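You operate a simulated robot arm through the tools that you are given. There is no shell and no other tool. Be economical: measure what you need, move in short steps, check, and stop when the job is done.

Carry out the task below with a simulated robot arm. There is one attempt and no reset: what you move stays moved.

TASK
Swap gauge block M in the datum gap for block L and reset rail A to size L.
Fine: loosen the clamp first, clamp at the end; block M goes on the infeed lid.

It is judged by the outcome, as a careful person would: the job done as asked, and still so three seconds after it is handed in. It fails if anything else is knocked over, pushed out of place, dropped, spilled or broken. Lids that push on must go on centred and level and be pressed home; caps that screw on are set level and turned clockwise until they are tight.

THE ROBOT
A 6-joint arm with a two-finger parallel gripper, fixed in place. Base frame: the origin is at the foot of the arm, x ahead of it, y to its left, z up; the work surface is at about z = 0. Readings come in m, degrees, newtons and seconds.
With the tool pointing down near the work surface it reaches from about 0.14 to 0.58 m from the base axis. Its first joint turns from -66.0 to 66.0 degrees. Payload 2.1 kg.
Tool frame: the origin (TCP) lies between the finger pads and is the grasp point; the fingertips stand 0.03 m ahead of it; z points along the fingers, y is the line along which they close. Largest opening 0.094 m; finger width 0.028, thickness 0.01; the body of the gripper, 0.05 by 0.096 m, starts 0.055 m behind the TCP.
Orientation is that of the tool frame in the base frame, as a unit quaternion [w, x, y, z]. With the fingers straight down and closing along the base's y, the tool's x points along the base's -x, its y along +y and its z along -z.

THE INTERFACE
- The arm moves only by the tool move_arm. Its argument "motion" is a list of rows, each a list of 3 entries, a list of its own where there are three numbers: the shift along the tool's x, y, z in m, then the turn, a rotation vector about the tool's x, y, z in degrees, then the closure, from 0 (fully open) to 1 (shut). In form: [[[dx, dy, dz], [rx, ry, rz], grip], ...]. A call has 1 to 12 rows; each row shifts and turns the commanded pose from where the row before left it, along the tool's axes as they then stand. Rows are played at 5 a second. More than 0.05 m and 8.6 degrees between two rows, or a gripper value outside its range, and nothing of the call is played. Where a pose cannot be reached the arm comes as near as it can. A force on the tool above 40 N (or 10 N above the force at the start of the call, whichever is more), or a blocked arm, ends the call early, and 0.2 s more pass. Each finger travels about 0.072 m/s and halts on what it meets, pressing with about 30 N; the grip force reading is that of the motor and also rises with nothing between the fingers. The clock runs only during rows and for 0.2 s after the last one: add rows that do not move to give the fingers time. It gives the time, the measured TCP pose, the force on the tool (base axes), the opening and the grip force at its end, in the units of the frame above (readings bear some noise), with the torque about the TCP (base axes, N m) and any sound that the robot's microphone picked up, and new pictures: "views" is both (left out), scene, wrist or none.
- Cameras (640 x 400 px; columns grow to the right, rows downward): "scene" is fixed at [0.0569, -0.377, 0.4754]; the picture's right is [0.74, -0.68, 0.00], its down [-0.44, -0.48, -0.76] and it looks along [0.52, 0.56, -0.65] (base axes); focal length 214 px, centre (320, 200). "wrist" rides on the gripper at [0.076, 0.014, -0.103] in the tool frame; the picture's right is [-0.18, 0.98, 0.00], its down [-0.75, -0.14, -0.64] and it looks along [-0.63, -0.12, 0.77] (tool axes); focal length 243 px, centre (320, 200). There is no depth. A picture from a camera that has moved, and an enlarged one, comes with that camera's place and axes in the base frame and with its lens.
- inspect(camera, box): a new picture of the part [left, top, right, bottom] of that camera's present view, enlarged. No time passes.
- job_done(): hands the job in; it is judged then, once.

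Work in short steps. Places have to be worked out from the pictures, the camera data and where the tool is seen: move nearer, look again, correct. Check each grasp and each placing, and mend what went wrong. You have 120 turns and 200 pictures in all, those below and enlarged ones among them. Open the gripper and draw the arm clear of the work before you hand the job in, unless the task says otherwise; then end with one line.

The tools are called after ">>>" by a JSON object that holds its "fn" and its "kwargs". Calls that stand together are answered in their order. move_arm: Moves the arm, as the interface text tells. Its arguments: {"type":"object","properties":{"motion":{"type":"array","items":{"type":"array"}},"views":{"type":"string","enum":["both","scene","wrist","none"]}},"required":["motion"]} The other tools are called the same way: inspect (camera, box) takes an enlarged picture of a part of a camera's view; job_done () hands the job in.

At the start:

```text
time_s: 0.0
tcp_pos: [0.3577, -0.1047, 0.3353]
tool_rot: [0.0, 0.0, 1.0, 0.0]
ft_force: [0.2, 0.4, -0.1]
moment: [-0.03, 0.01, 0.01]
finger_gap: 0.0942
grip_force: 0.0
```

scene: 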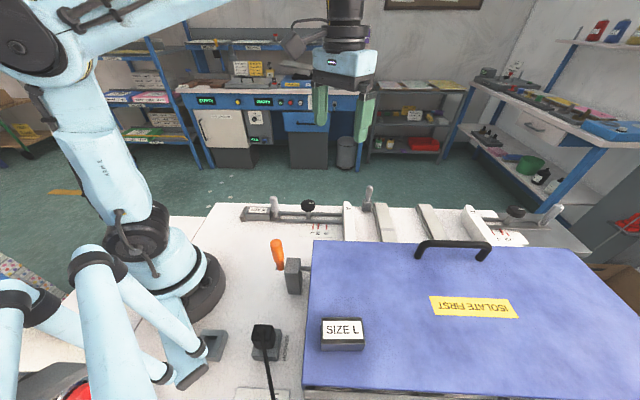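
wrist: 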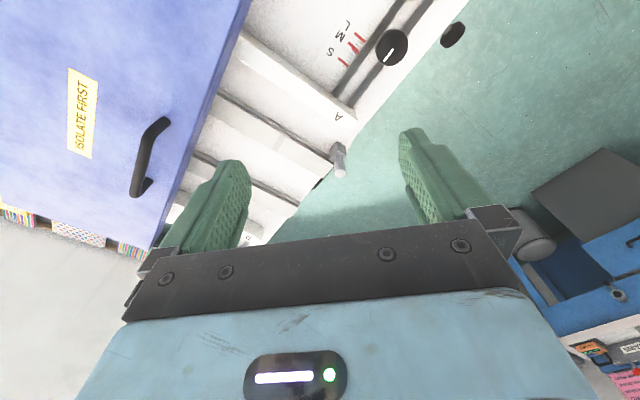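

I'll first look closely at the scene to identify the pieces.

>>> {"fn": "inspect", "kwargs": {"camera": "scene", "box": [220, 170, 420, 295]}}

>>> {"fn": "inspect", "kwargs": {"camera": "scene", "box": [400, 170, 600, 295]}}

>>> {"fn": "inspect", "kwargs": {"camera": "scene", "box": [180, 230, 440, 400]}}

```text
3.20 times, centred on (320, 232) of scene
camera zoom: at [0.0569, -0.377, 0.4754], right [0.74, -0.68, 0.0], down [-0.44, -0.48, -0.76], along [0.52, 0.56, -0.65], focal length 686 px, centre (320, 96)
```

zoom: 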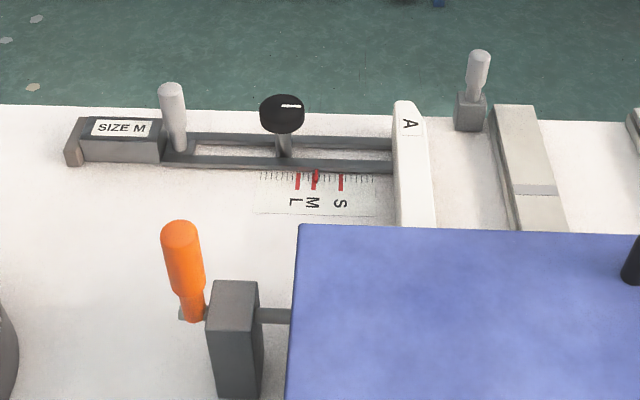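

```text
3.20 times, centred on (500, 232) of scene
camera zoom: at [0.0569, -0.377, 0.4754], right [0.74, -0.68, 0.0], down [-0.44, -0.48, -0.76], along [0.52, 0.56, -0.65], focal length 686 px, centre (-256, 96)
```

zoom: 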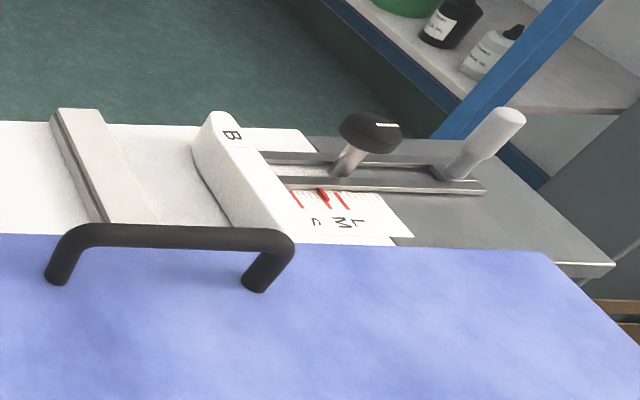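

```text
2.35 times, centred on (310, 315) of scene
camera zoom: at [0.0569, -0.377, 0.4754], right [0.74, -0.68, 0.0], down [-0.44, -0.48, -0.76], along [0.52, 0.56, -0.65], focal length 505 px, centre (344, -71)
```

zoom: 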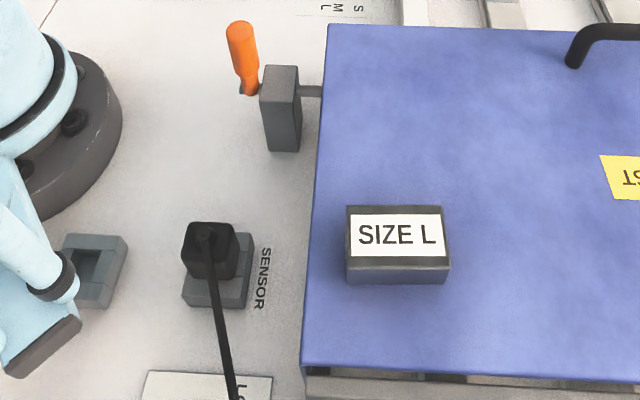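

A card near the bottom and labels need reading; I look at those too.

>>> {"fn": "inspect", "kwargs": {"camera": "scene", "box": [180, 320, 310, 400]}}

>>> {"fn": "inspect", "kwargs": {"camera": "scene", "box": [235, 180, 345, 250]}}

>>> {"fn": "inspect", "kwargs": {"camera": "wrist", "box": [230, 0, 480, 156]}}

>>> {"fn": "inspect", "kwargs": {"camera": "scene", "box": [290, 260, 640, 400]}}

```text
4.92 times, centred on (245, 360) of scene
camera zoom: at [0.0569, -0.377, 0.4754], right [0.74, -0.68, 0.0], down [-0.44, -0.48, -0.76], along [0.52, 0.56, -0.65], focal length 1056 px, centre (689, -588)
```

zoom: 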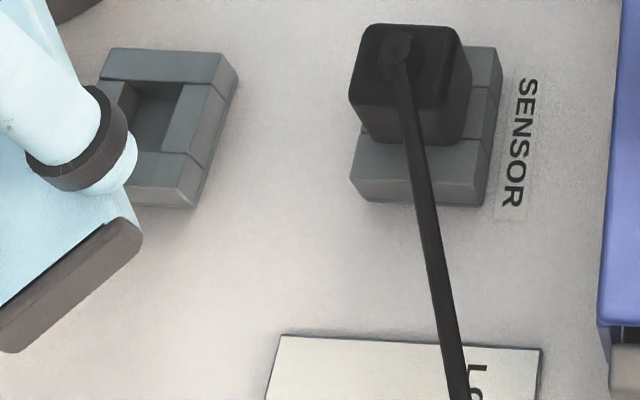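

```text
5.71 times, centred on (290, 215) of scene
camera zoom: at [0.0569, -0.377, 0.4754], right [0.74, -0.68, 0.0], down [-0.44, -0.48, -0.76], along [0.52, 0.56, -0.65], focal length 1226 px, centre (491, 114)
```

zoom: 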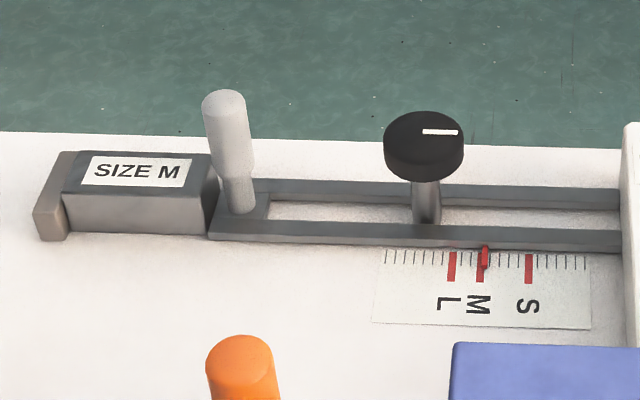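

```text
2.56 times, centred on (355, 78) of wrist
camera zoom: at [0.2808, -0.0902, 0.4377], right [0.18, 0.98, 0.0], down [0.75, -0.14, 0.64], along [0.63, -0.12, -0.77], focal length 621 px, centre (230, 512)
```

zoom: 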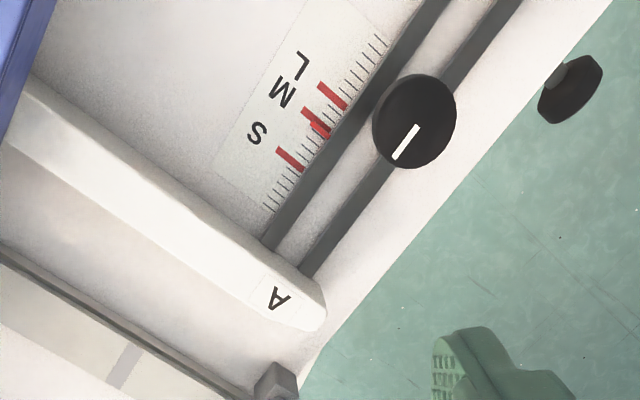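

```text
1.83 times, centred on (465, 330) of scene
camera zoom: at [0.0569, -0.377, 0.4754], right [0.74, -0.68, 0.0], down [-0.44, -0.48, -0.76], along [0.52, 0.56, -0.65], focal length 392 px, centre (55, -38)
```

zoom: 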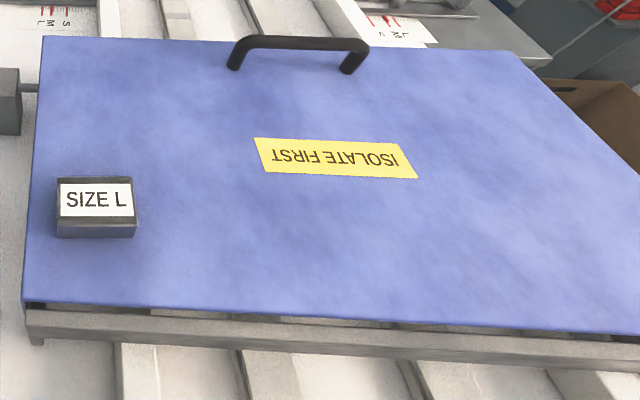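

The picture suggests the black knob is the slide clamp, the slotted slide carries rail A, and block M sits between the datum stop (left) and the slide end. I swing over the knob with the tool aligned to the slide (turned about 42.6°), staying high, and look.

>>> {"fn": "move_arm", "kwargs": {"motion": [[[0.006, 0.044, 0], [0, 0, 8.52], 0], [[0, 0, 0], [0, 0, 8.52], 0], [[0, 0, 0], [0, 0, 8.52], 0], [[0, 0, 0], [0, 0, 8.52], 0], [[0, 0, 0], [0, 0, 8.52], 0], [[-0.0306, 0.0315, 0.03], [0, 0, 0], 0], [[0, 0, 0.03], [0, 0, 0], 0], [[0, 0, 0], [0, 0, 0], 0]]}}

```text
refused: row 6 steps farther than a row can; nothing moved
```

The step was refused for its length; I split it (and correct the direction).

>>> {"fn": "move_arm", "kwargs": {"motion": [[[0.006, 0.044, 0], [0, 0, 8.52], 0], [[0, 0, 0], [0, 0, 8.52], 0], [[0, 0, 0], [0, 0, 8.52], 0], [[0, 0, 0], [0, 0, 8.52], 0], [[0, 0, 0], [0, 0, 8.52], 0], [[0.0175, 0.0142, 0.03], [0, 0, 0], 0], [[0.0175, 0.0142, 0.03], [0, 0, 0], 0], [[0, 0, 0], [0, 0, 0], 0]]}}

```text
time_s: 1.8
tcp_pos: [0.3447, -0.016, 0.2758]
tool_rot: [0.001, 0.363, 0.932, 0.0]
ft_force: [0.4, 0.6, -0.1]
moment: [0.02, -0.02, 0.01]
finger_gap: 0.0941
grip_force: 0.0
camera wrist: at [0.2976, 0.0462, 0.3775], right [0.8, 0.6, 0.0], down [0.46, -0.61, 0.64], along [0.39, -0.51, -0.77], focal length 243 px, centre (320, 200)
```

scene: 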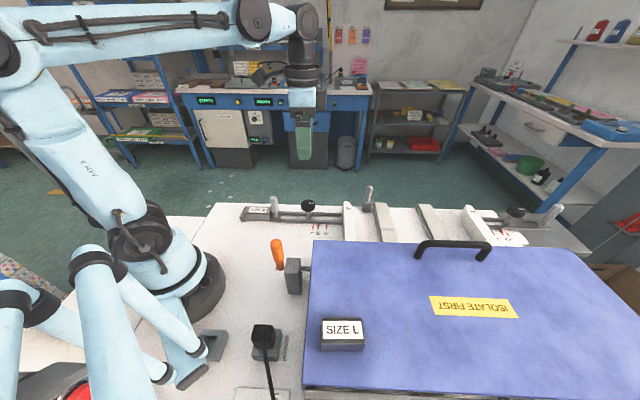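
wrist: 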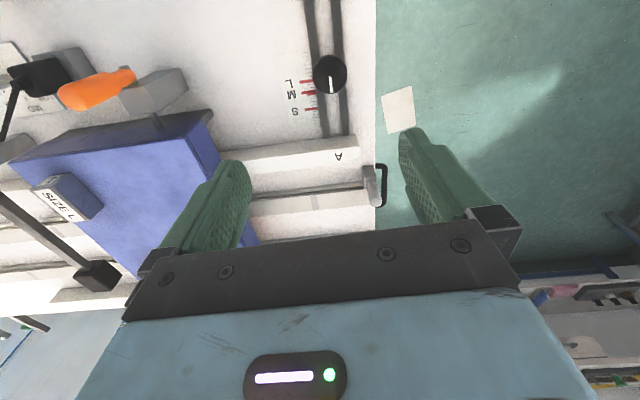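

The wrist sees the knob, scale and slide; stereo puts the knob near (0.353, -0.005, 0.05) and block L's top near (0.158, -0.317, 0.136). I zoom in on the knob and lid.

>>> {"fn": "inspect", "kwargs": {"camera": "wrist", "box": [260, 0, 420, 100]}}

>>> {"fn": "inspect", "kwargs": {"camera": "wrist", "box": [0, 40, 256, 200]}}

```text
4.00 times, centred on (340, 50) of wrist
camera zoom: at [0.2976, 0.0462, 0.3775], right [0.8, 0.6, 0.0], down [0.46, -0.61, 0.64], along [0.39, -0.51, -0.77], focal length 970 px, centre (240, 800)
```

zoom: 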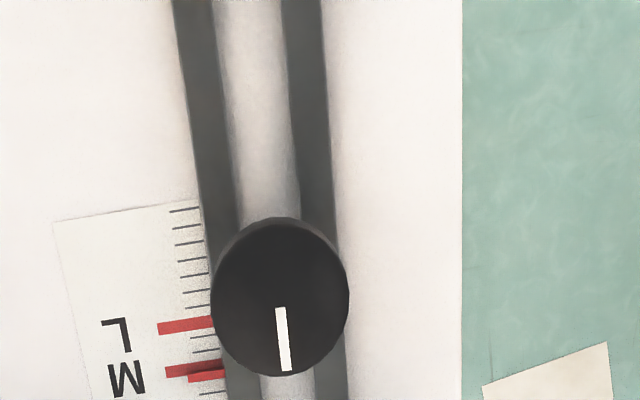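

```text
2.50 times, centred on (128, 120) of wrist
camera zoom: at [0.2976, 0.0462, 0.3775], right [0.8, 0.6, 0.0], down [0.46, -0.61, 0.64], along [0.39, -0.51, -0.77], focal length 606 px, centre (800, 400)
```

zoom: 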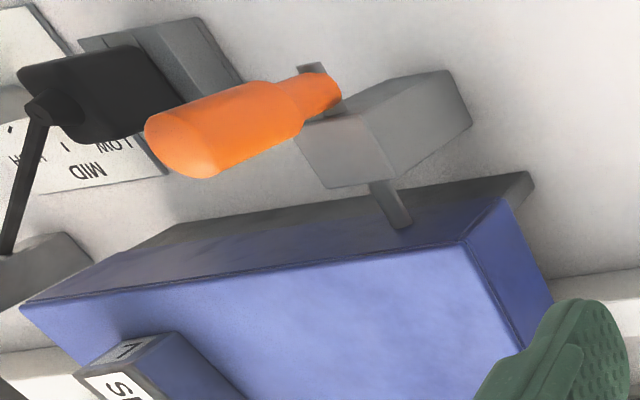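

Knob head is about 42 mm across, its mark pointing toward rail A. I descend to z≈0.13 over it and check alignment.

>>> {"fn": "move_arm", "kwargs": {"motion": [[[0.0048, 0.0146, 0.03], [0, 0, 0], 0], [[0, 0, 0.04], [0, 0, 0], 0], [[0, 0, 0.04], [0, 0, 0], 0], [[0, 0, 0.036], [0, 0, 0], 0], [[0, 0, 0], [0, 0, 0], 0]]}}

```text
time_s: 3.0
tcp_pos: [0.3508, -0.0025, 0.1301]
tool_rot: [0.001, 0.364, 0.932, 0.0]
ft_force: [0.8, 0.7, 0.3]
moment: [0.01, -0.02, 0.0]
finger_gap: 0.0941
grip_force: 0.0
camera wrist: at [0.3044, 0.06, 0.2326], right [0.8, 0.6, 0.0], down [0.46, -0.61, 0.64], along [0.39, -0.51, -0.77], focal length 243 px, centre (320, 200)
```

scene: 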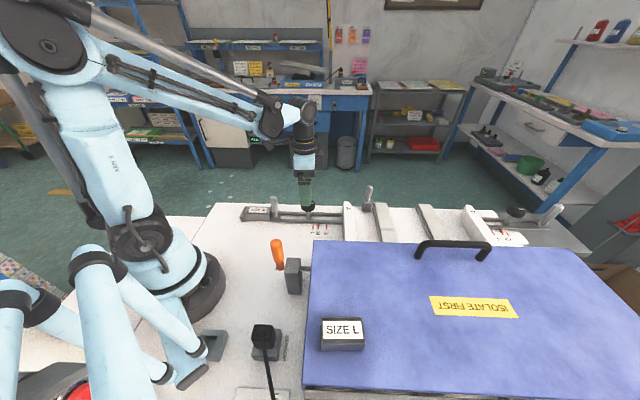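
wrist: 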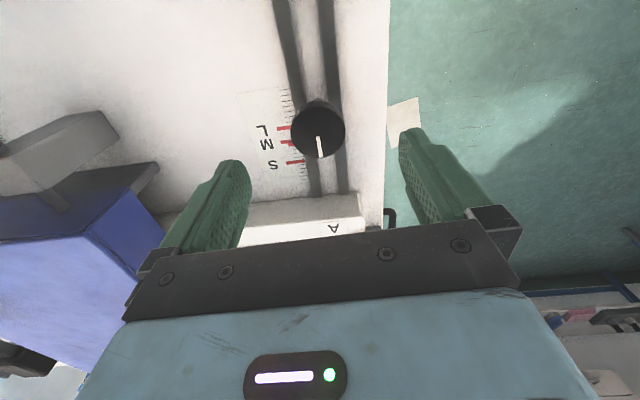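

>>> {"fn": "inspect", "kwargs": {"camera": "wrist", "box": [240, 60, 400, 160]}}

>>> {"fn": "inspect", "kwargs": {"camera": "scene", "box": [235, 150, 375, 240]}}

```text
4.00 times, centred on (320, 110) of wrist
camera zoom: at [0.3044, 0.06, 0.2326], right [0.8, 0.6, 0.0], down [0.46, -0.61, 0.64], along [0.39, -0.51, -0.77], focal length 970 px, centre (320, 560)
```

zoom: 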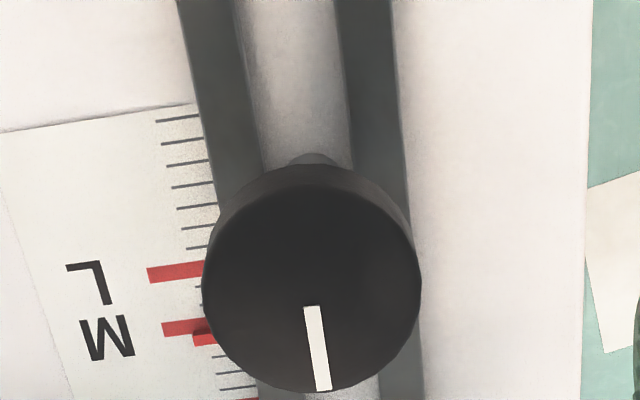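

```text
4.44 times, centred on (305, 195) of scene
camera zoom: at [0.0569, -0.377, 0.4754], right [0.74, -0.68, 0.0], down [-0.44, -0.48, -0.76], along [0.52, 0.56, -0.65], focal length 953 px, centre (387, 222)
```

zoom: 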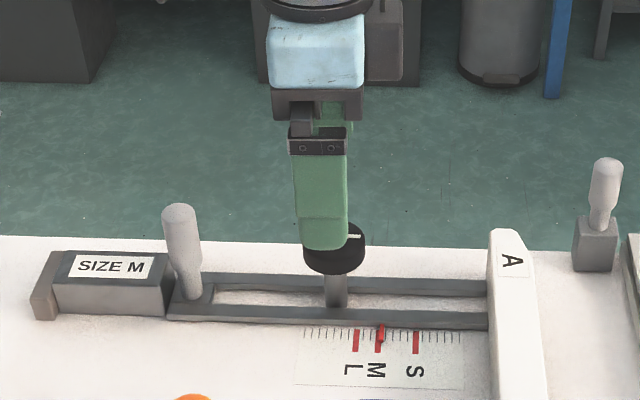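

The knob top is on the tool axis at z≈0.061, ⌀≈41 mm. I descend to TCP z≈0.070 and close on it.

>>> {"fn": "move_arm", "kwargs": {"motion": [[[0, 0, 0.03], [0, 0, 0], 0], [[0, 0, 0.03], [0, 0, 0], 0], [[0, 0, 0], [0, 0, 0], 0], [[0, 0, 0], [0, 0, 0], 0.4], [[0, 0, 0], [0, 0, 0], 0.7], [[0, 0, 0], [0, 0, 0], 0.7], [[0, 0, 0], [0, 0, 0], 0.7]]}}

```text
time_s: 4.6
tcp_pos: [0.3507, -0.004, 0.0692]
tool_rot: [0.0, 0.364, 0.932, -0.002]
ft_force: [-17.0, -17.2, -10.4]
moment: [-0.26, 0.25, 0.02]
finger_gap: 0.0415
grip_force: 45.3
camera wrist: at [0.3041, 0.0588, 0.1721], right [0.8, 0.6, 0.0], down [0.46, -0.61, 0.64], along [0.38, -0.52, -0.77], focal length 243 px, centre (320, 200)
```

scene: 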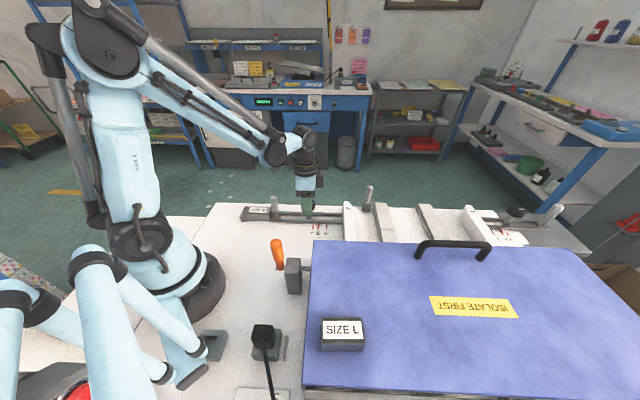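
wrist: 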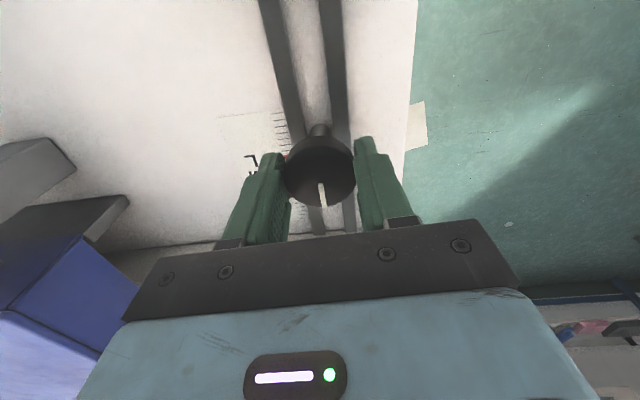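

Gripped (41.5 mm) with ~24 N side load, so I ease 1.5 mm along -y and turn counter-clockwise ~30° as a first try.

>>> {"fn": "move_arm", "kwargs": {"motion": [[[0, -0.0015, 0], [0, 0, 0], 0.7], [[0, 0, 0], [0, 0, -7.5], 0.7], [[0, 0, 0], [0, 0, -7.5], 0.7], [[0, 0, 0], [0, 0, -7.5], 0.7], [[0, 0, 0], [0, 0, -7.5], 0.7], [[0, 0, 0], [0, 0, 0], 0.7]]}}

```text
time_s: 6.0
tcp_pos: [0.3503, -0.0047, 0.0701]
tool_rot: [0.0, 0.108, 0.994, -0.002]
ft_force: [-20.2, -19.2, 29.6]
moment: [-0.5, -0.17, 0.06]
finger_gap: 0.0418
grip_force: 45.2
camera wrist: at [0.2787, 0.0265, 0.1721], right [0.39, 0.92, 0.0], down [0.71, -0.3, 0.64], along [0.59, -0.25, -0.77], focal length 243 px, centre (320, 200)
```

scene: 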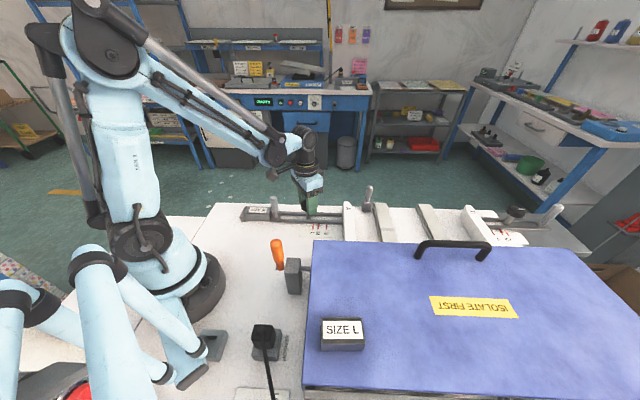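
wrist: 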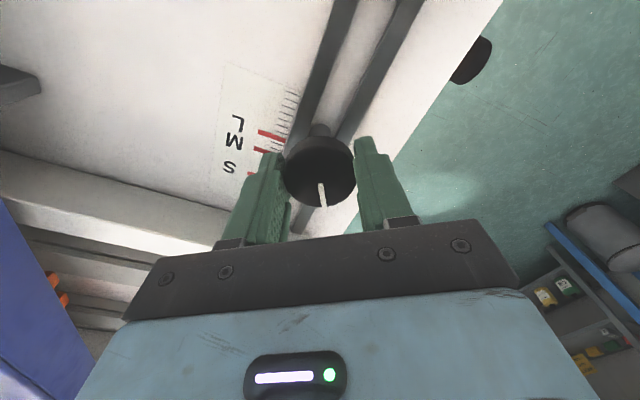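

The knob turns with the gripper and seems to lift (upward 30 N on the tool). I relieve sideways and upward and turn on, another ~50° while rising slightly.

>>> {"fn": "move_arm", "kwargs": {"motion": [[[0.0011, -0.0018, -0.0015], [0, 0, 0], 0.7], [[0, 0, -0.0003], [0, 0, -8], 0.7], [[0, 0, -0.0003], [0, 0, -8], 0.7], [[0, 0, -0.0003], [0, 0, -8], 0.7], [[0, 0, 0], [0, 0, 0], 0.7]], "views": "wrist"}}

```text
time_s: 7.2
tcp_pos: [0.35, -0.0043, 0.0732]
tool_rot: [0.002, -0.1, 0.995, 0.0]
ft_force: [12.2, -15.9, -36.7]
moment: [-0.04, -0.3, 0.02]
finger_gap: 0.0417
grip_force: 44.7
camera wrist: at [0.2717, -0.006, 0.1737], right [-0.02, 1.0, 0.0], down [0.76, 0.01, 0.65], along [0.65, 0.01, -0.76], focal length 243 px, centre (320, 200)
```

wrist: 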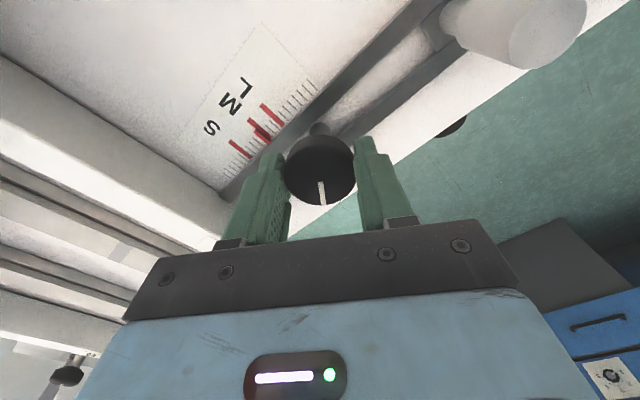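

Now it pulls down, so the knob doesn't rise; I go back down ~1.3 mm, relieve the side load and turn a further ~34°.

>>> {"fn": "move_arm", "kwargs": {"motion": [[[-0.0003, -0.0011, 0.0013], [0, 0, 0], 0.7], [[0, 0, 0], [0, 0, -8.5], 0.7], [[0, 0, 0], [0, 0, -8.5], 0.7], [[0, 0, 0], [0, 0, -8.5], 0.7], [[0, 0, 0], [0, 0, -8.5], 0.7], [[0, 0, 0], [0, 0, 0], 0.7]], "views": "wrist"}}

```text
time_s: 8.6
tcp_pos: [0.3495, -0.0059, 0.0717]
tool_rot: [0.002, -0.387, 0.922, -0.001]
ft_force: [13.2, -12.2, 33.3]
moment: [-0.29, -0.14, -0.01]
finger_gap: 0.0414
grip_force: 44.5
camera wrist: at [0.286, -0.0501, 0.1729], right [-0.57, 0.82, 0.0], down [0.63, 0.44, 0.64], along [0.53, 0.37, -0.76], focal length 243 px, centre (320, 200)
```

wrist: 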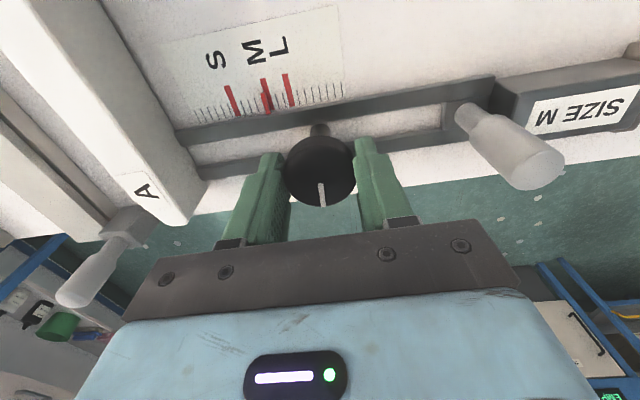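

The knob has turned ~88° CCW with little torque. I release, lift, and check it.

>>> {"fn": "move_arm", "kwargs": {"motion": [[[0, 0, 0], [0, 0, 0], 0.3], [[0, 0, 0], [0, 0, 0], 0.2], [[0, 0, 0], [0, 0, 0], 0.2], [[0, 0, -0.03], [0, 0, 0], 0.2], [[0, 0, -0.04], [0, 0, 0], 0.2], [[0, 0, 0], [0, 0, 0], 0.2]]}}

```text
time_s: 10.0
tcp_pos: [0.3491, -0.0056, 0.1404]
tool_rot: [0.001, -0.385, 0.923, -0.001]
ft_force: [0.5, 0.2, -0.6]
moment: [0.0, -0.01, 0.0]
finger_gap: 0.075
grip_force: 0.0
camera wrist: at [0.2859, -0.0501, 0.2425], right [-0.57, 0.82, 0.0], down [0.63, 0.44, 0.64], along [0.53, 0.37, -0.77], focal length 243 px, centre (320, 200)
```

scene: 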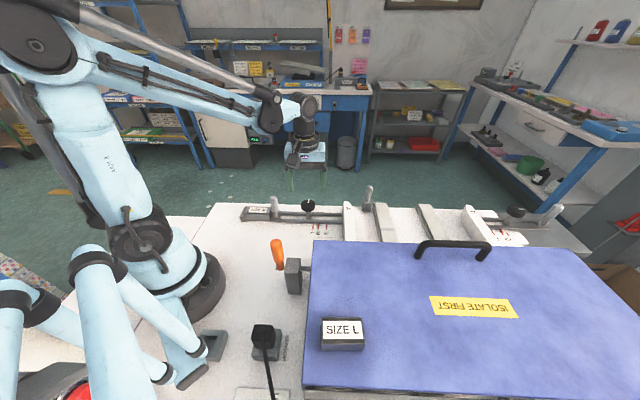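
wrist: 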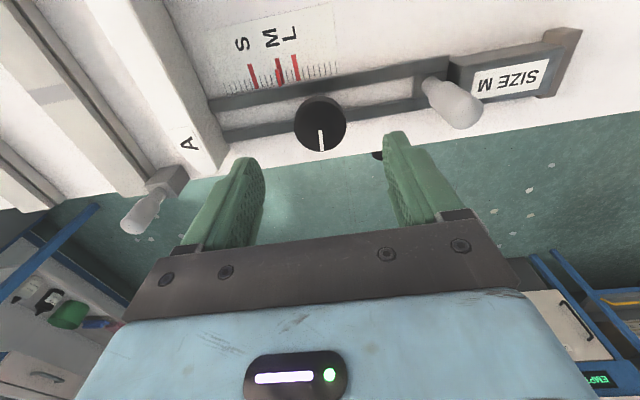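

Clamp mark turned ~90°. Now I go above the slide's grey handle (≈(0.279, 0.061)), fingers closing along the slide, staying at z 0.14.

>>> {"fn": "move_arm", "kwargs": {"motion": [[[0.0016, 0.032, 0], [0, 0, 0], 0.2], [[0, 0.032, 0], [0, 0, 0], 0.1], [[0, 0.032, 0], [0, 0, -2.1], 0], [[0, 0, 0], [0, 0, 0], 0]]}}

```text
time_s: 11.0
tcp_pos: [0.2807, 0.0611, 0.1406]
tool_rot: [0.001, -0.403, 0.915, -0.001]
ft_force: [-0.1, -0.2, 0.5]
moment: [0.0, -0.01, -0.02]
finger_gap: 0.094
grip_force: 0.1
camera wrist: at [0.2177, 0.0146, 0.2428], right [-0.6, 0.8, 0.0], down [0.61, 0.46, 0.64], along [0.51, 0.39, -0.77], focal length 243 px, centre (320, 200)
```

scene: 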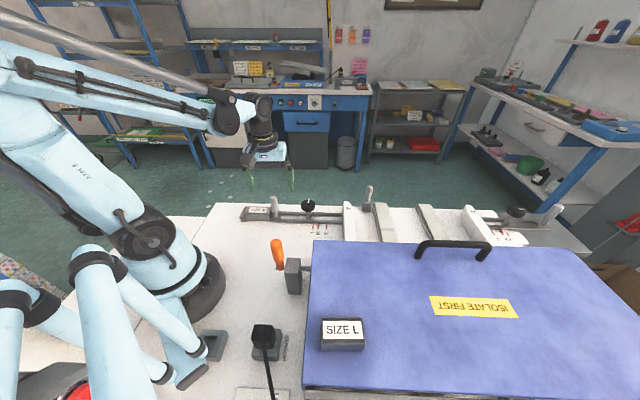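
wrist: 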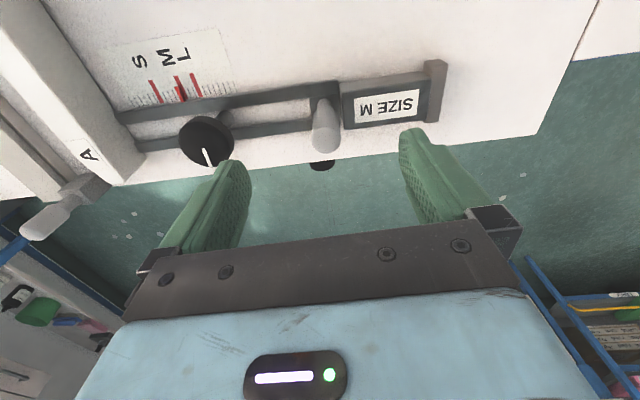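

>>> {"fn": "inspect", "kwargs": {"camera": "wrist", "box": [280, 40, 472, 160]}}

>>> {"fn": "inspect", "kwargs": {"camera": "scene", "box": [235, 170, 375, 250]}}

```text
3.33 times, centred on (376, 100) of wrist
camera zoom: at [0.2177, 0.0146, 0.2428], right [-0.6, 0.8, 0.0], down [0.61, 0.46, 0.64], along [0.51, 0.39, -0.77], focal length 809 px, centre (133, 533)
```

zoom: 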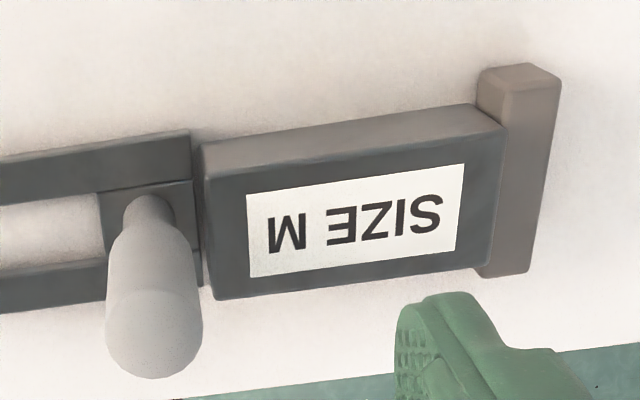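

```text
4.57 times, centred on (305, 210) of scene
camera zoom: at [0.0569, -0.377, 0.4754], right [0.74, -0.68, 0.0], down [-0.44, -0.48, -0.76], along [0.52, 0.56, -0.65], focal length 980 px, centre (389, 154)
```

zoom: 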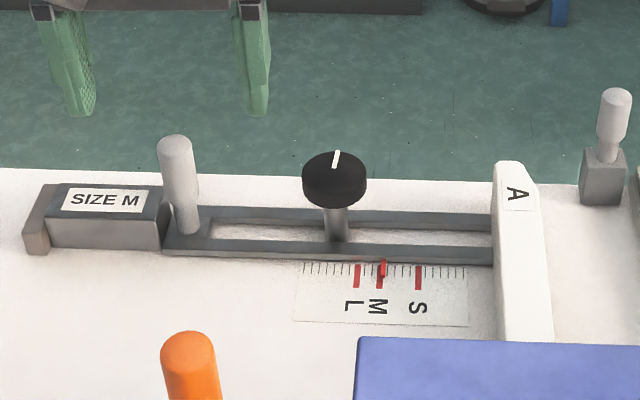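

Handle axis at about (0.275, 0.064), top z≈0.09. I correct by ~6 mm, descend to TCP z 0.08 and grip it.

>>> {"fn": "move_arm", "kwargs": {"motion": [[[0.0015, 0.006, 0], [0, 0, 0], 0], [[0, 0, 0.03], [0, 0, 0], 0], [[0, 0, 0.03], [0, 0, 0], 0], [[0, 0, 0], [0, 0, 0], 0.3], [[0, 0, 0], [0, 0, 0], 0.6], [[0, 0, 0], [0, 0, 0], 0.85], [[0, 0, 0], [0, 0, 0], 0.9]]}}

```text
time_s: 12.6
tcp_pos: [0.2761, 0.0637, 0.0804]
tool_rot: [0.003, -0.404, 0.915, -0.001]
ft_force: [10.6, 4.0, -6.5]
moment: [-0.06, -0.09, -0.12]
finger_gap: 0.0226
grip_force: 45.2
camera wrist: at [0.2137, 0.0174, 0.1824], right [-0.6, 0.8, 0.0], down [0.61, 0.46, 0.65], along [0.52, 0.39, -0.76], focal length 243 px, centre (320, 200)
```

scene: 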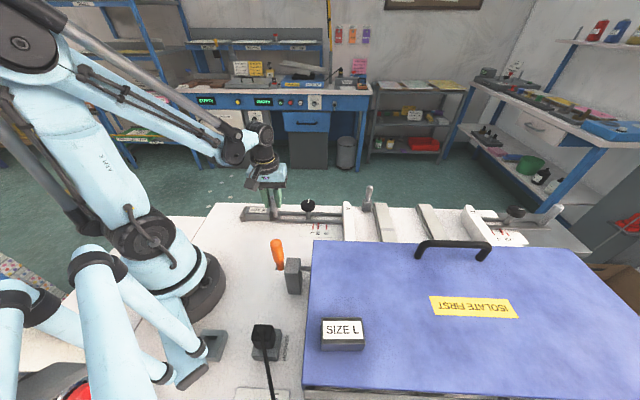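
wrist: 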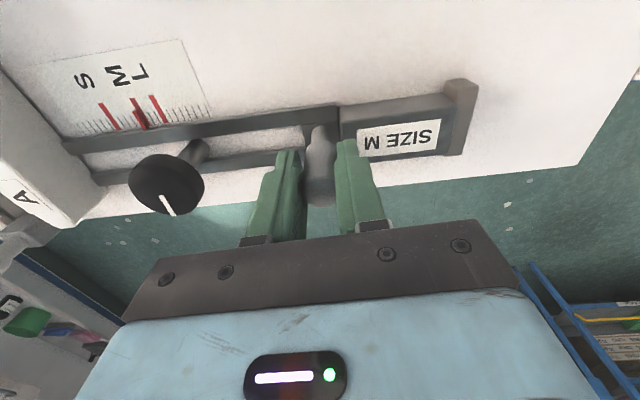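

Handle gripped (22.6 mm). I pull the slide away from the datum stop ~8 mm.

>>> {"fn": "move_arm", "kwargs": {"motion": [[[0, -0.003, 0], [0, 0, 0], 0.9], [[0, -0.003, 0], [0, 0, 0], 0.9], [[0, -0.002, 0], [0, 0, 0], 0.9], [[0, 0, 0], [0, 0, 0], 0.9]], "views": "wrist"}}

>>> {"fn": "inspect", "kwargs": {"camera": "wrist", "box": [60, 40, 500, 230]}}

```text
time_s: 13.6
tcp_pos: [0.2823, 0.0592, 0.0815]
tool_rot: [0.002, -0.403, 0.915, 0.002]
ft_force: [16.5, 22.0, -11.0]
moment: [-0.3, 0.73, -0.02]
finger_gap: 0.022
grip_force: 45.3
camera wrist: at [0.2191, 0.0122, 0.1824], right [-0.6, 0.8, 0.0], down [0.61, 0.46, 0.65], along [0.52, 0.39, -0.76], focal length 243 px, centre (320, 200)
```

wrist: 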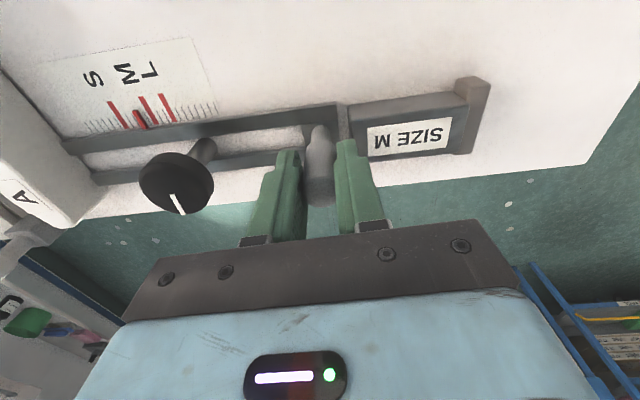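

```text
1.45 times, centred on (280, 135) of wrist
camera zoom: at [0.2191, 0.0122, 0.1824], right [-0.6, 0.8, 0.0], down [0.61, 0.46, 0.65], along [0.52, 0.39, -0.76], focal length 353 px, centre (378, 294)
```

zoom: 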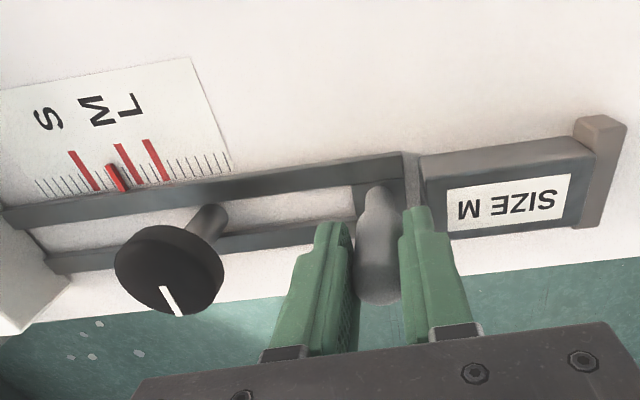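

The slide moves freely: the clamp is loose and block M has ~7 mm clearance. I release, rise, and turn 90° back for gripping block M across its width.

>>> {"fn": "move_arm", "kwargs": {"motion": [[[0, 0, 0], [0, 0, 0], 0.5], [[0, 0, 0], [0, 0, 0], 0.4], [[0, 0, 0], [0, 0, 0], 0.4], [[0, 0, -0.03], [0, 0, 0], 0.3], [[0, 0.02, -0.04], [0, 0, 0], 0.2], [[0, 0.03, 0], [0, 0, 8.5], 0.2], [[0, 0, 0], [0, 0, 8.5], 0.2], [[0, 0, 0], [0, 0, 8.5], 0], [[0, 0, 0], [0, 0, 8.5], 0], [[0, 0, 0], [0, 0, 8.5], 0], [[0, 0, 0], [0, 0, 8.5], 0]], "views": "none"}}

>>> {"fn": "move_arm", "kwargs": {"motion": [[[0, 0, 0], [0, 0, 8.5], 0], [[0, 0, 0], [0, 0, 8.5], 0], [[0, 0, 0], [0, 0, 8.5], 0], [[0, 0, 0], [0, 0, 8.5], 0], [[0, 0, 0], [0, 0, 5], 0], [[0, 0, 0], [0, 0, 0], 0]]}}

```text
time_s: 16.0
tcp_pos: [0.2434, 0.092, 0.1498]
tool_rot: [0.001, 0.032, 0.999, 0.0]
ft_force: [0.2, 0.1, 0.3]
moment: [0.03, 0.0, 0.03]
finger_gap: 0.0941
grip_force: 0.0
```

```text
time_s: 17.4
tcp_pos: [0.2432, 0.0918, 0.1504]
tool_rot: [0.002, 0.364, 0.932, 0.0]
ft_force: [0.0, 0.1, 0.4]
moment: [0.01, -0.02, 0.01]
finger_gap: 0.0938
grip_force: 0.1
camera wrist: at [0.1967, 0.1541, 0.2529], right [0.8, 0.6, 0.0], down [0.46, -0.61, 0.64], along [0.39, -0.51, -0.77], focal length 243 px, centre (320, 200)
```

scene: 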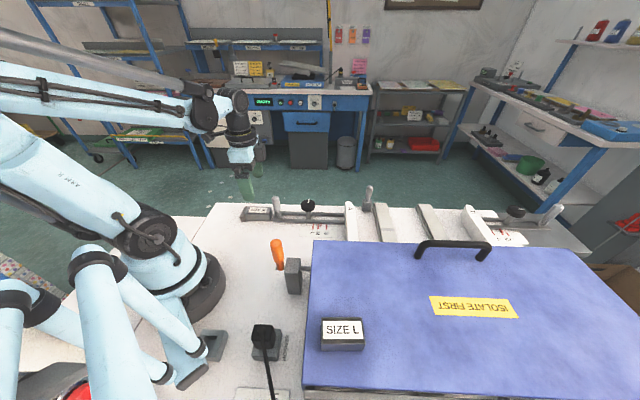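
wrist: 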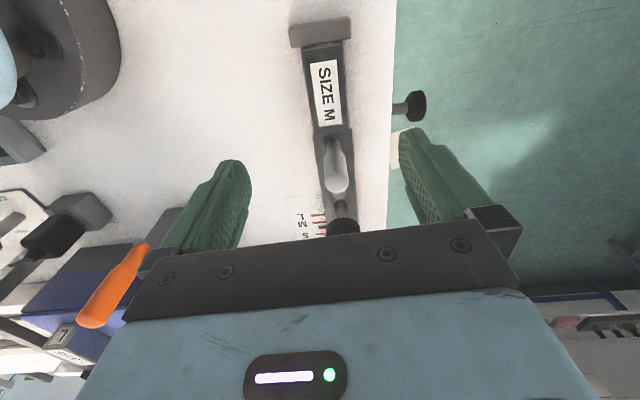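

>>> {"fn": "inspect", "kwargs": {"camera": "wrist", "box": [240, 0, 416, 110]}}

>>> {"fn": "inspect", "kwargs": {"camera": "scene", "box": [225, 190, 345, 265]}}

```text
3.64 times, centred on (328, 55) of wrist
camera zoom: at [0.1967, 0.1541, 0.2529], right [0.8, 0.6, 0.0], down [0.46, -0.61, 0.64], along [0.39, -0.51, -0.77], focal length 882 px, centre (291, 727)
```

zoom: 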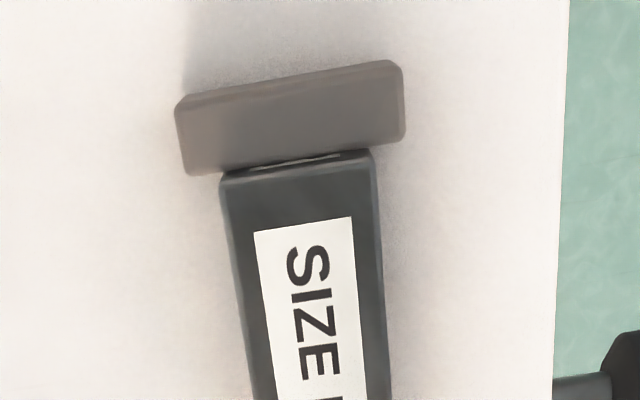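

```text
5.33 times, centred on (285, 228) of scene
camera zoom: at [0.0569, -0.377, 0.4754], right [0.74, -0.68, 0.0], down [-0.44, -0.48, -0.76], along [0.52, 0.56, -0.65], focal length 1144 px, centre (507, 53)
```

zoom: 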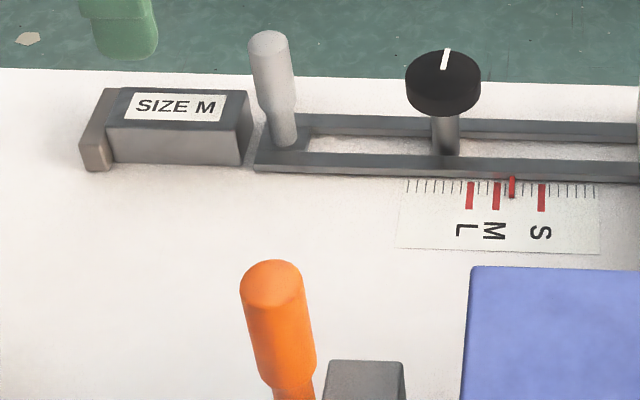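

Block M centre looks to be near (0.240, 0.107), top z≈0.03, ~35 mm wide. I move over it and down to TCP z 0.09 for an alignment check.

>>> {"fn": "move_arm", "kwargs": {"motion": [[[0.0123, 0.0094, 0], [0, 0, 0], 0], [[0, 0, 0.03], [0, 0, 0], 0], [[0, 0, 0.03], [0, 0, 0], 0], [[0, 0, 0], [0, 0, 0], 0]]}}

>>> {"fn": "inspect", "kwargs": {"camera": "wrist", "box": [200, 40, 440, 190]}}

>>> {"fn": "inspect", "kwargs": {"camera": "scene", "box": [215, 170, 335, 245]}}

```text
time_s: 18.4
tcp_pos: [0.24, 0.1073, 0.09]
tool_rot: [0.001, 0.363, 0.932, 0.001]
ft_force: [0.7, 0.2, -0.3]
moment: [0.01, -0.06, -0.03]
finger_gap: 0.0941
grip_force: 0.1
camera wrist: at [0.1941, 0.1694, 0.1923], right [0.8, 0.6, 0.0], down [0.46, -0.61, 0.64], along [0.39, -0.51, -0.77], focal length 243 px, centre (320, 200)
```

scene: 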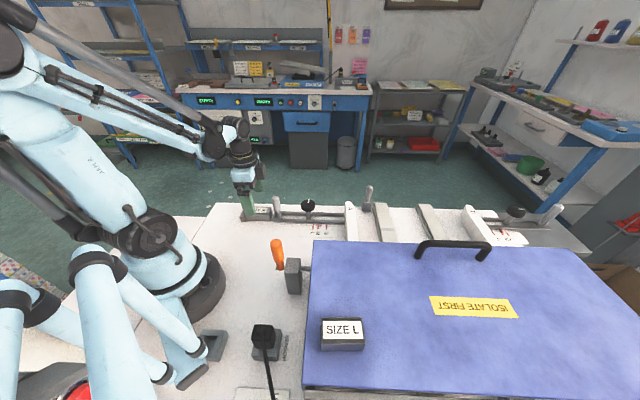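
wrist: 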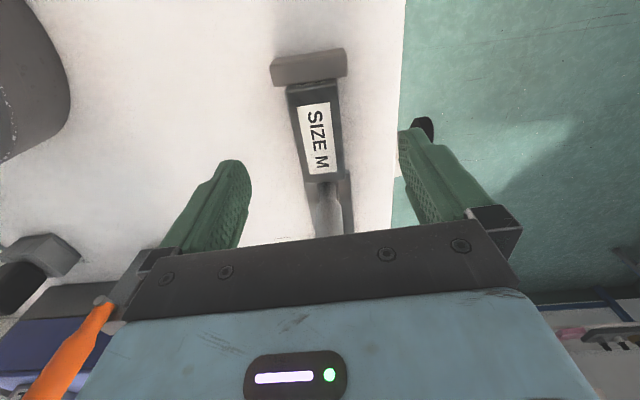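

```text
2.67 times, centred on (320, 115) of wrist
camera zoom: at [0.1941, 0.1694, 0.1923], right [0.8, 0.6, 0.0], down [0.46, -0.61, 0.64], along [0.39, -0.51, -0.77], focal length 647 px, centre (320, 427)
```

zoom: 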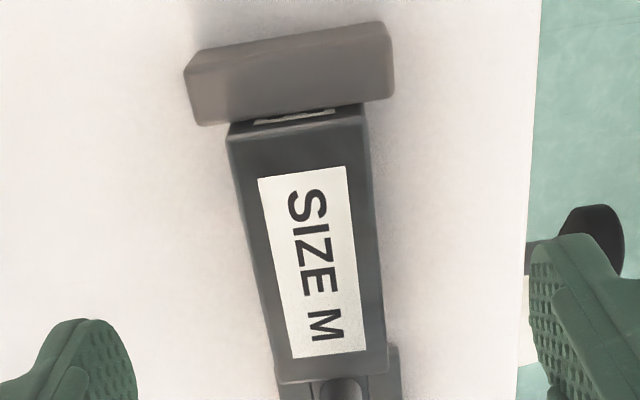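

```text
5.33 times, centred on (275, 208) of scene
camera zoom: at [0.0569, -0.3771, 0.4754], right [0.74, -0.68, 0.0], down [-0.44, -0.48, -0.76], along [0.52, 0.56, -0.65], focal length 1144 px, centre (560, 160)
```

zoom: 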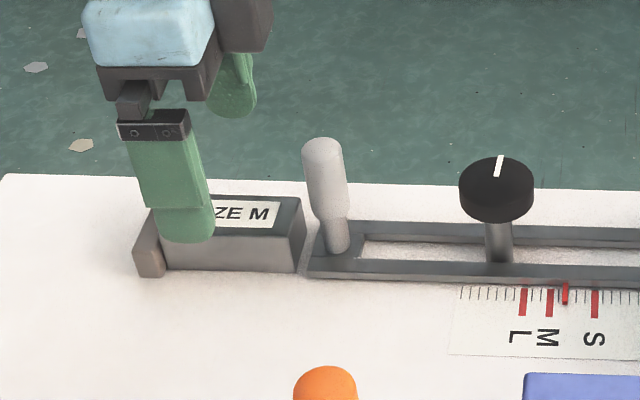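

The block is centred under the tool within ~2 mm. I correct -1.5 mm in y, descend to TCP z 0.04 and close.

>>> {"fn": "move_arm", "kwargs": {"motion": [[[0, -0.0015, 0.025], [0, 0, 0], 0], [[0, 0, 0.025], [0, 0, 0], 0], [[0, 0, 0], [0, 0, 0], 0.3], [[0, 0, 0], [0, 0, 0], 0.55], [[0, 0, 0], [0, 0, 0], 0.75], [[0, 0, 0], [0, 0, 0], 0.75]]}}

```text
time_s: 19.8
tcp_pos: [0.2396, 0.1055, 0.0411]
tool_rot: [0.002, 0.362, 0.932, 0.001]
ft_force: [1.9, -0.4, -0.6]
moment: [-0.01, 0.01, -0.06]
finger_gap: 0.0347
grip_force: 30.0
camera wrist: at [0.1928, 0.168, 0.1427], right [0.8, 0.6, 0.0], down [0.46, -0.61, 0.64], along [0.39, -0.51, -0.77], focal length 243 px, centre (320, 200)
```

scene: 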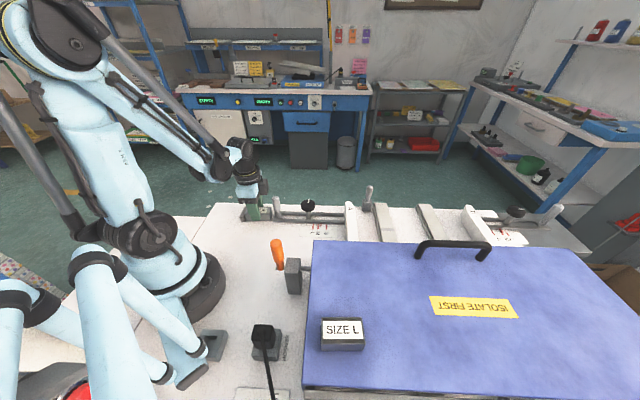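
wrist: 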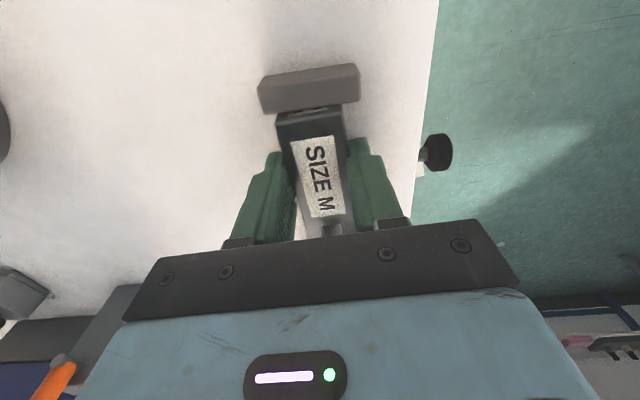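

Block M is gripped cleanly (34.7 mm, no side load). I lift it straight up and check.

>>> {"fn": "move_arm", "kwargs": {"motion": [[[0, 0, -0.02], [0, 0, 0], 0.75], [[0, 0, -0.04], [0, 0, 0], 0.75], [[0, 0, -0.045], [0, 0, 0], 0.75], [[0, 0, -0.045], [0, 0, 0], 0.75], [[0, 0, -0.045], [0, 0, 0], 0.75], [[0, 0, 0], [0, 0, 0], 0.75]]}}

```text
time_s: 21.2
tcp_pos: [0.2383, 0.1079, 0.2365]
tool_rot: [0.001, 0.361, 0.932, 0.001]
ft_force: [0.4, -0.5, -7.5]
moment: [-0.03, 0.01, 0.0]
finger_gap: 0.0343
grip_force: 29.3
camera wrist: at [0.1919, 0.1689, 0.3384], right [0.8, 0.6, 0.0], down [0.46, -0.61, 0.64], along [0.39, -0.51, -0.77], focal length 243 px, centre (320, 200)
```

scene: 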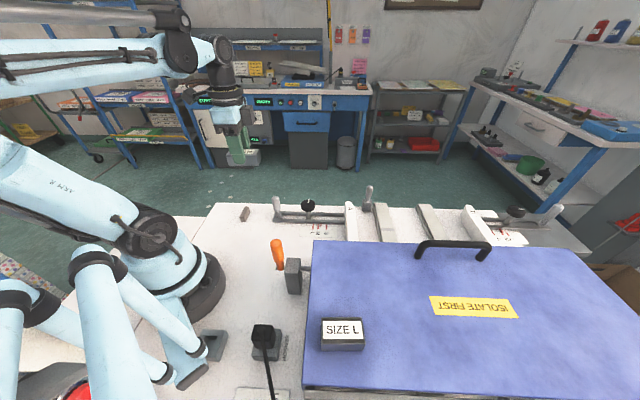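
wrist: 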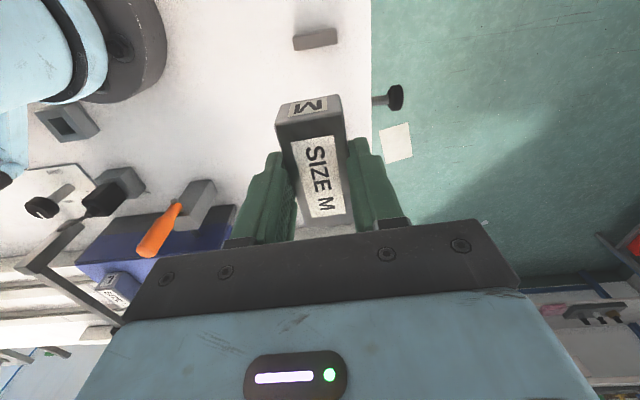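

Block M is held firmly (~0.75 kg). I carry it over toward the lid at z≈0.25.

>>> {"fn": "move_arm", "kwargs": {"motion": [[[-0.0322, -0.0285, -0.01], [0, 0, 0], 0.75], [[-0.0322, -0.0285, 0], [0, 0, 0], 0.75], [[-0.0322, -0.0285, 0], [0, 0, 0], 0.75], [[-0.0322, -0.0285, 0], [0, 0, 0], 0.75], [[-0.0322, -0.0285, 0], [0, 0, 0], 0.75], [[-0.0322, -0.0285, 0], [0, 0, 0], 0.75], [[-0.0322, -0.0285, 0], [0, 0, 0], 0.75], [[-0.0322, -0.0285, 0], [0, 0, 0], 0.75], [[-0.0322, -0.0285, 0], [0, 0, 0], 0.75], [[0, 0, 0], [0, 0, 0], 0.75]]}}

```text
time_s: 23.4
tcp_pos: [0.2803, -0.2793, 0.2447]
tool_rot: [0.0, 0.361, 0.932, 0.001]
ft_force: [-0.6, -0.1, -4.8]
moment: [0.03, 0.05, -0.01]
finger_gap: 0.0346
grip_force: 30.3
camera wrist: at [0.2331, -0.2166, 0.3468], right [0.8, 0.6, 0.0], down [0.46, -0.61, 0.64], along [0.39, -0.51, -0.77], focal length 243 px, centre (320, 200)
```

scene: 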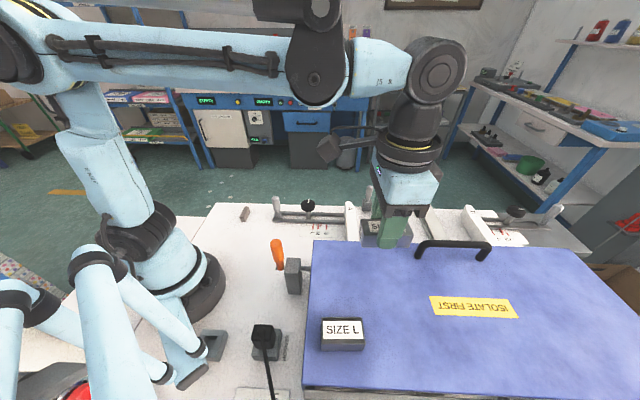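
wrist: 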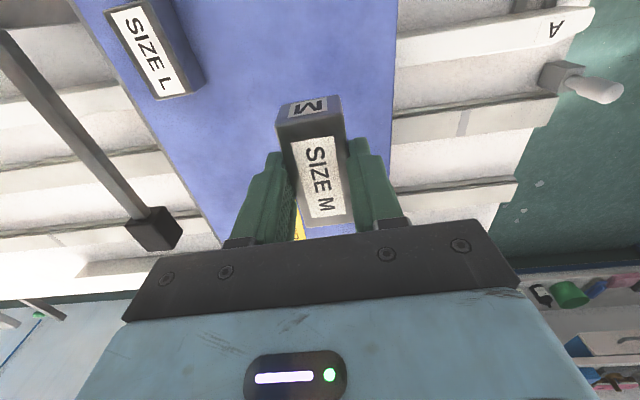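

Lid is below, with space left of the handle and clear of the label. I lower to TCP z≈0.17 (block bottom ≈0.13) and view.

>>> {"fn": "move_arm", "kwargs": {"motion": [[[0, 0, 0.025], [0, 0, 0], 0.75], [[0, 0, 0.025], [0, 0, 0], 0.75], [[0, 0, 0.022], [0, 0, 0], 0.75], [[0, 0, 0], [0, 0, 0], 0.75]]}}

>>> {"fn": "inspect", "kwargs": {"camera": "scene", "box": [300, 210, 500, 335]}}

```text
time_s: 24.4
tcp_pos: [0.2811, -0.2789, 0.1737]
tool_rot: [0.001, 0.362, 0.932, 0.0]
ft_force: [0.3, -0.4, -6.6]
moment: [0.02, 0.09, 0.0]
finger_gap: 0.0345
grip_force: 30.1
camera wrist: at [0.2338, -0.2165, 0.2758], right [0.8, 0.6, 0.0], down [0.46, -0.61, 0.64], along [0.39, -0.51, -0.77], focal length 243 px, centre (320, 200)
```

scene: 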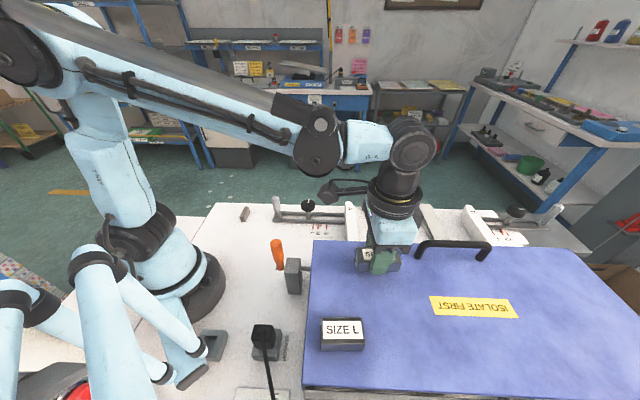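
wrist: 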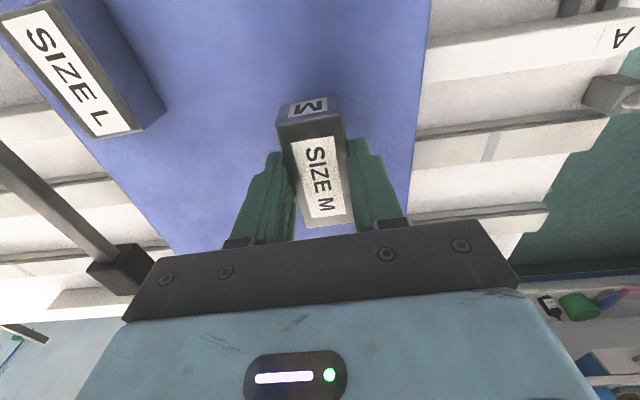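

```text
3.20 times, centred on (400, 272) of scene
camera zoom: at [0.0569, -0.3771, 0.4754], right [0.74, -0.68, 0.0], down [-0.44, -0.48, -0.76], along [0.52, 0.56, -0.65], focal length 686 px, centre (64, -32)
```

zoom: 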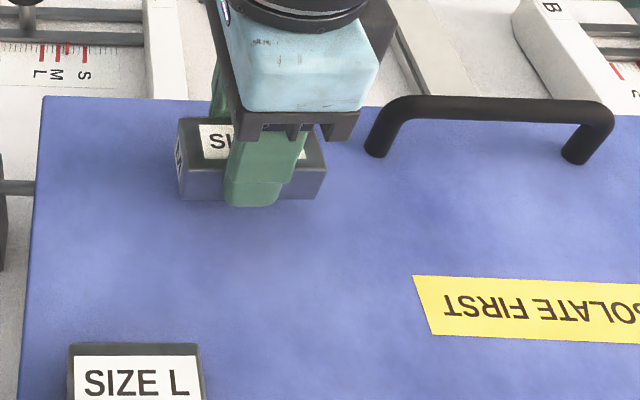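

Clear space under the block. I lower in small steps watching the force.

>>> {"fn": "move_arm", "kwargs": {"motion": [[[0, 0, 0.004], [0, 0, 0], 0.75], [[0, 0, 0.004], [0, 0, 0], 0.75], [[0, 0, 0.004], [0, 0, 0], 0.75], [[0, 0, 0.003], [0, 0, 0], 0.75], [[0, 0, 0], [0, 0, 0], 0.75]], "views": "none"}}

>>> {"fn": "inspect", "kwargs": {"camera": "scene", "box": [300, 210, 500, 335]}}

```text
time_s: 25.6
tcp_pos: [0.2797, -0.279, 0.1585]
tool_rot: [0.001, 0.363, 0.932, 0.0]
ft_force: [0.4, -0.1, -6.3]
moment: [0.06, 0.02, -0.01]
finger_gap: 0.0347
grip_force: 30.0
```

```text
3.20 times, centred on (400, 272) of scene
camera zoom: at [0.0569, -0.3771, 0.4754], right [0.74, -0.68, 0.0], down [-0.44, -0.48, -0.76], along [0.52, 0.56, -0.65], focal length 686 px, centre (64, -32)
```

zoom: 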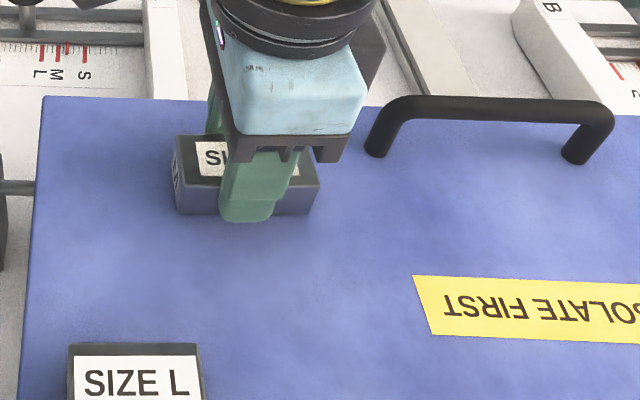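

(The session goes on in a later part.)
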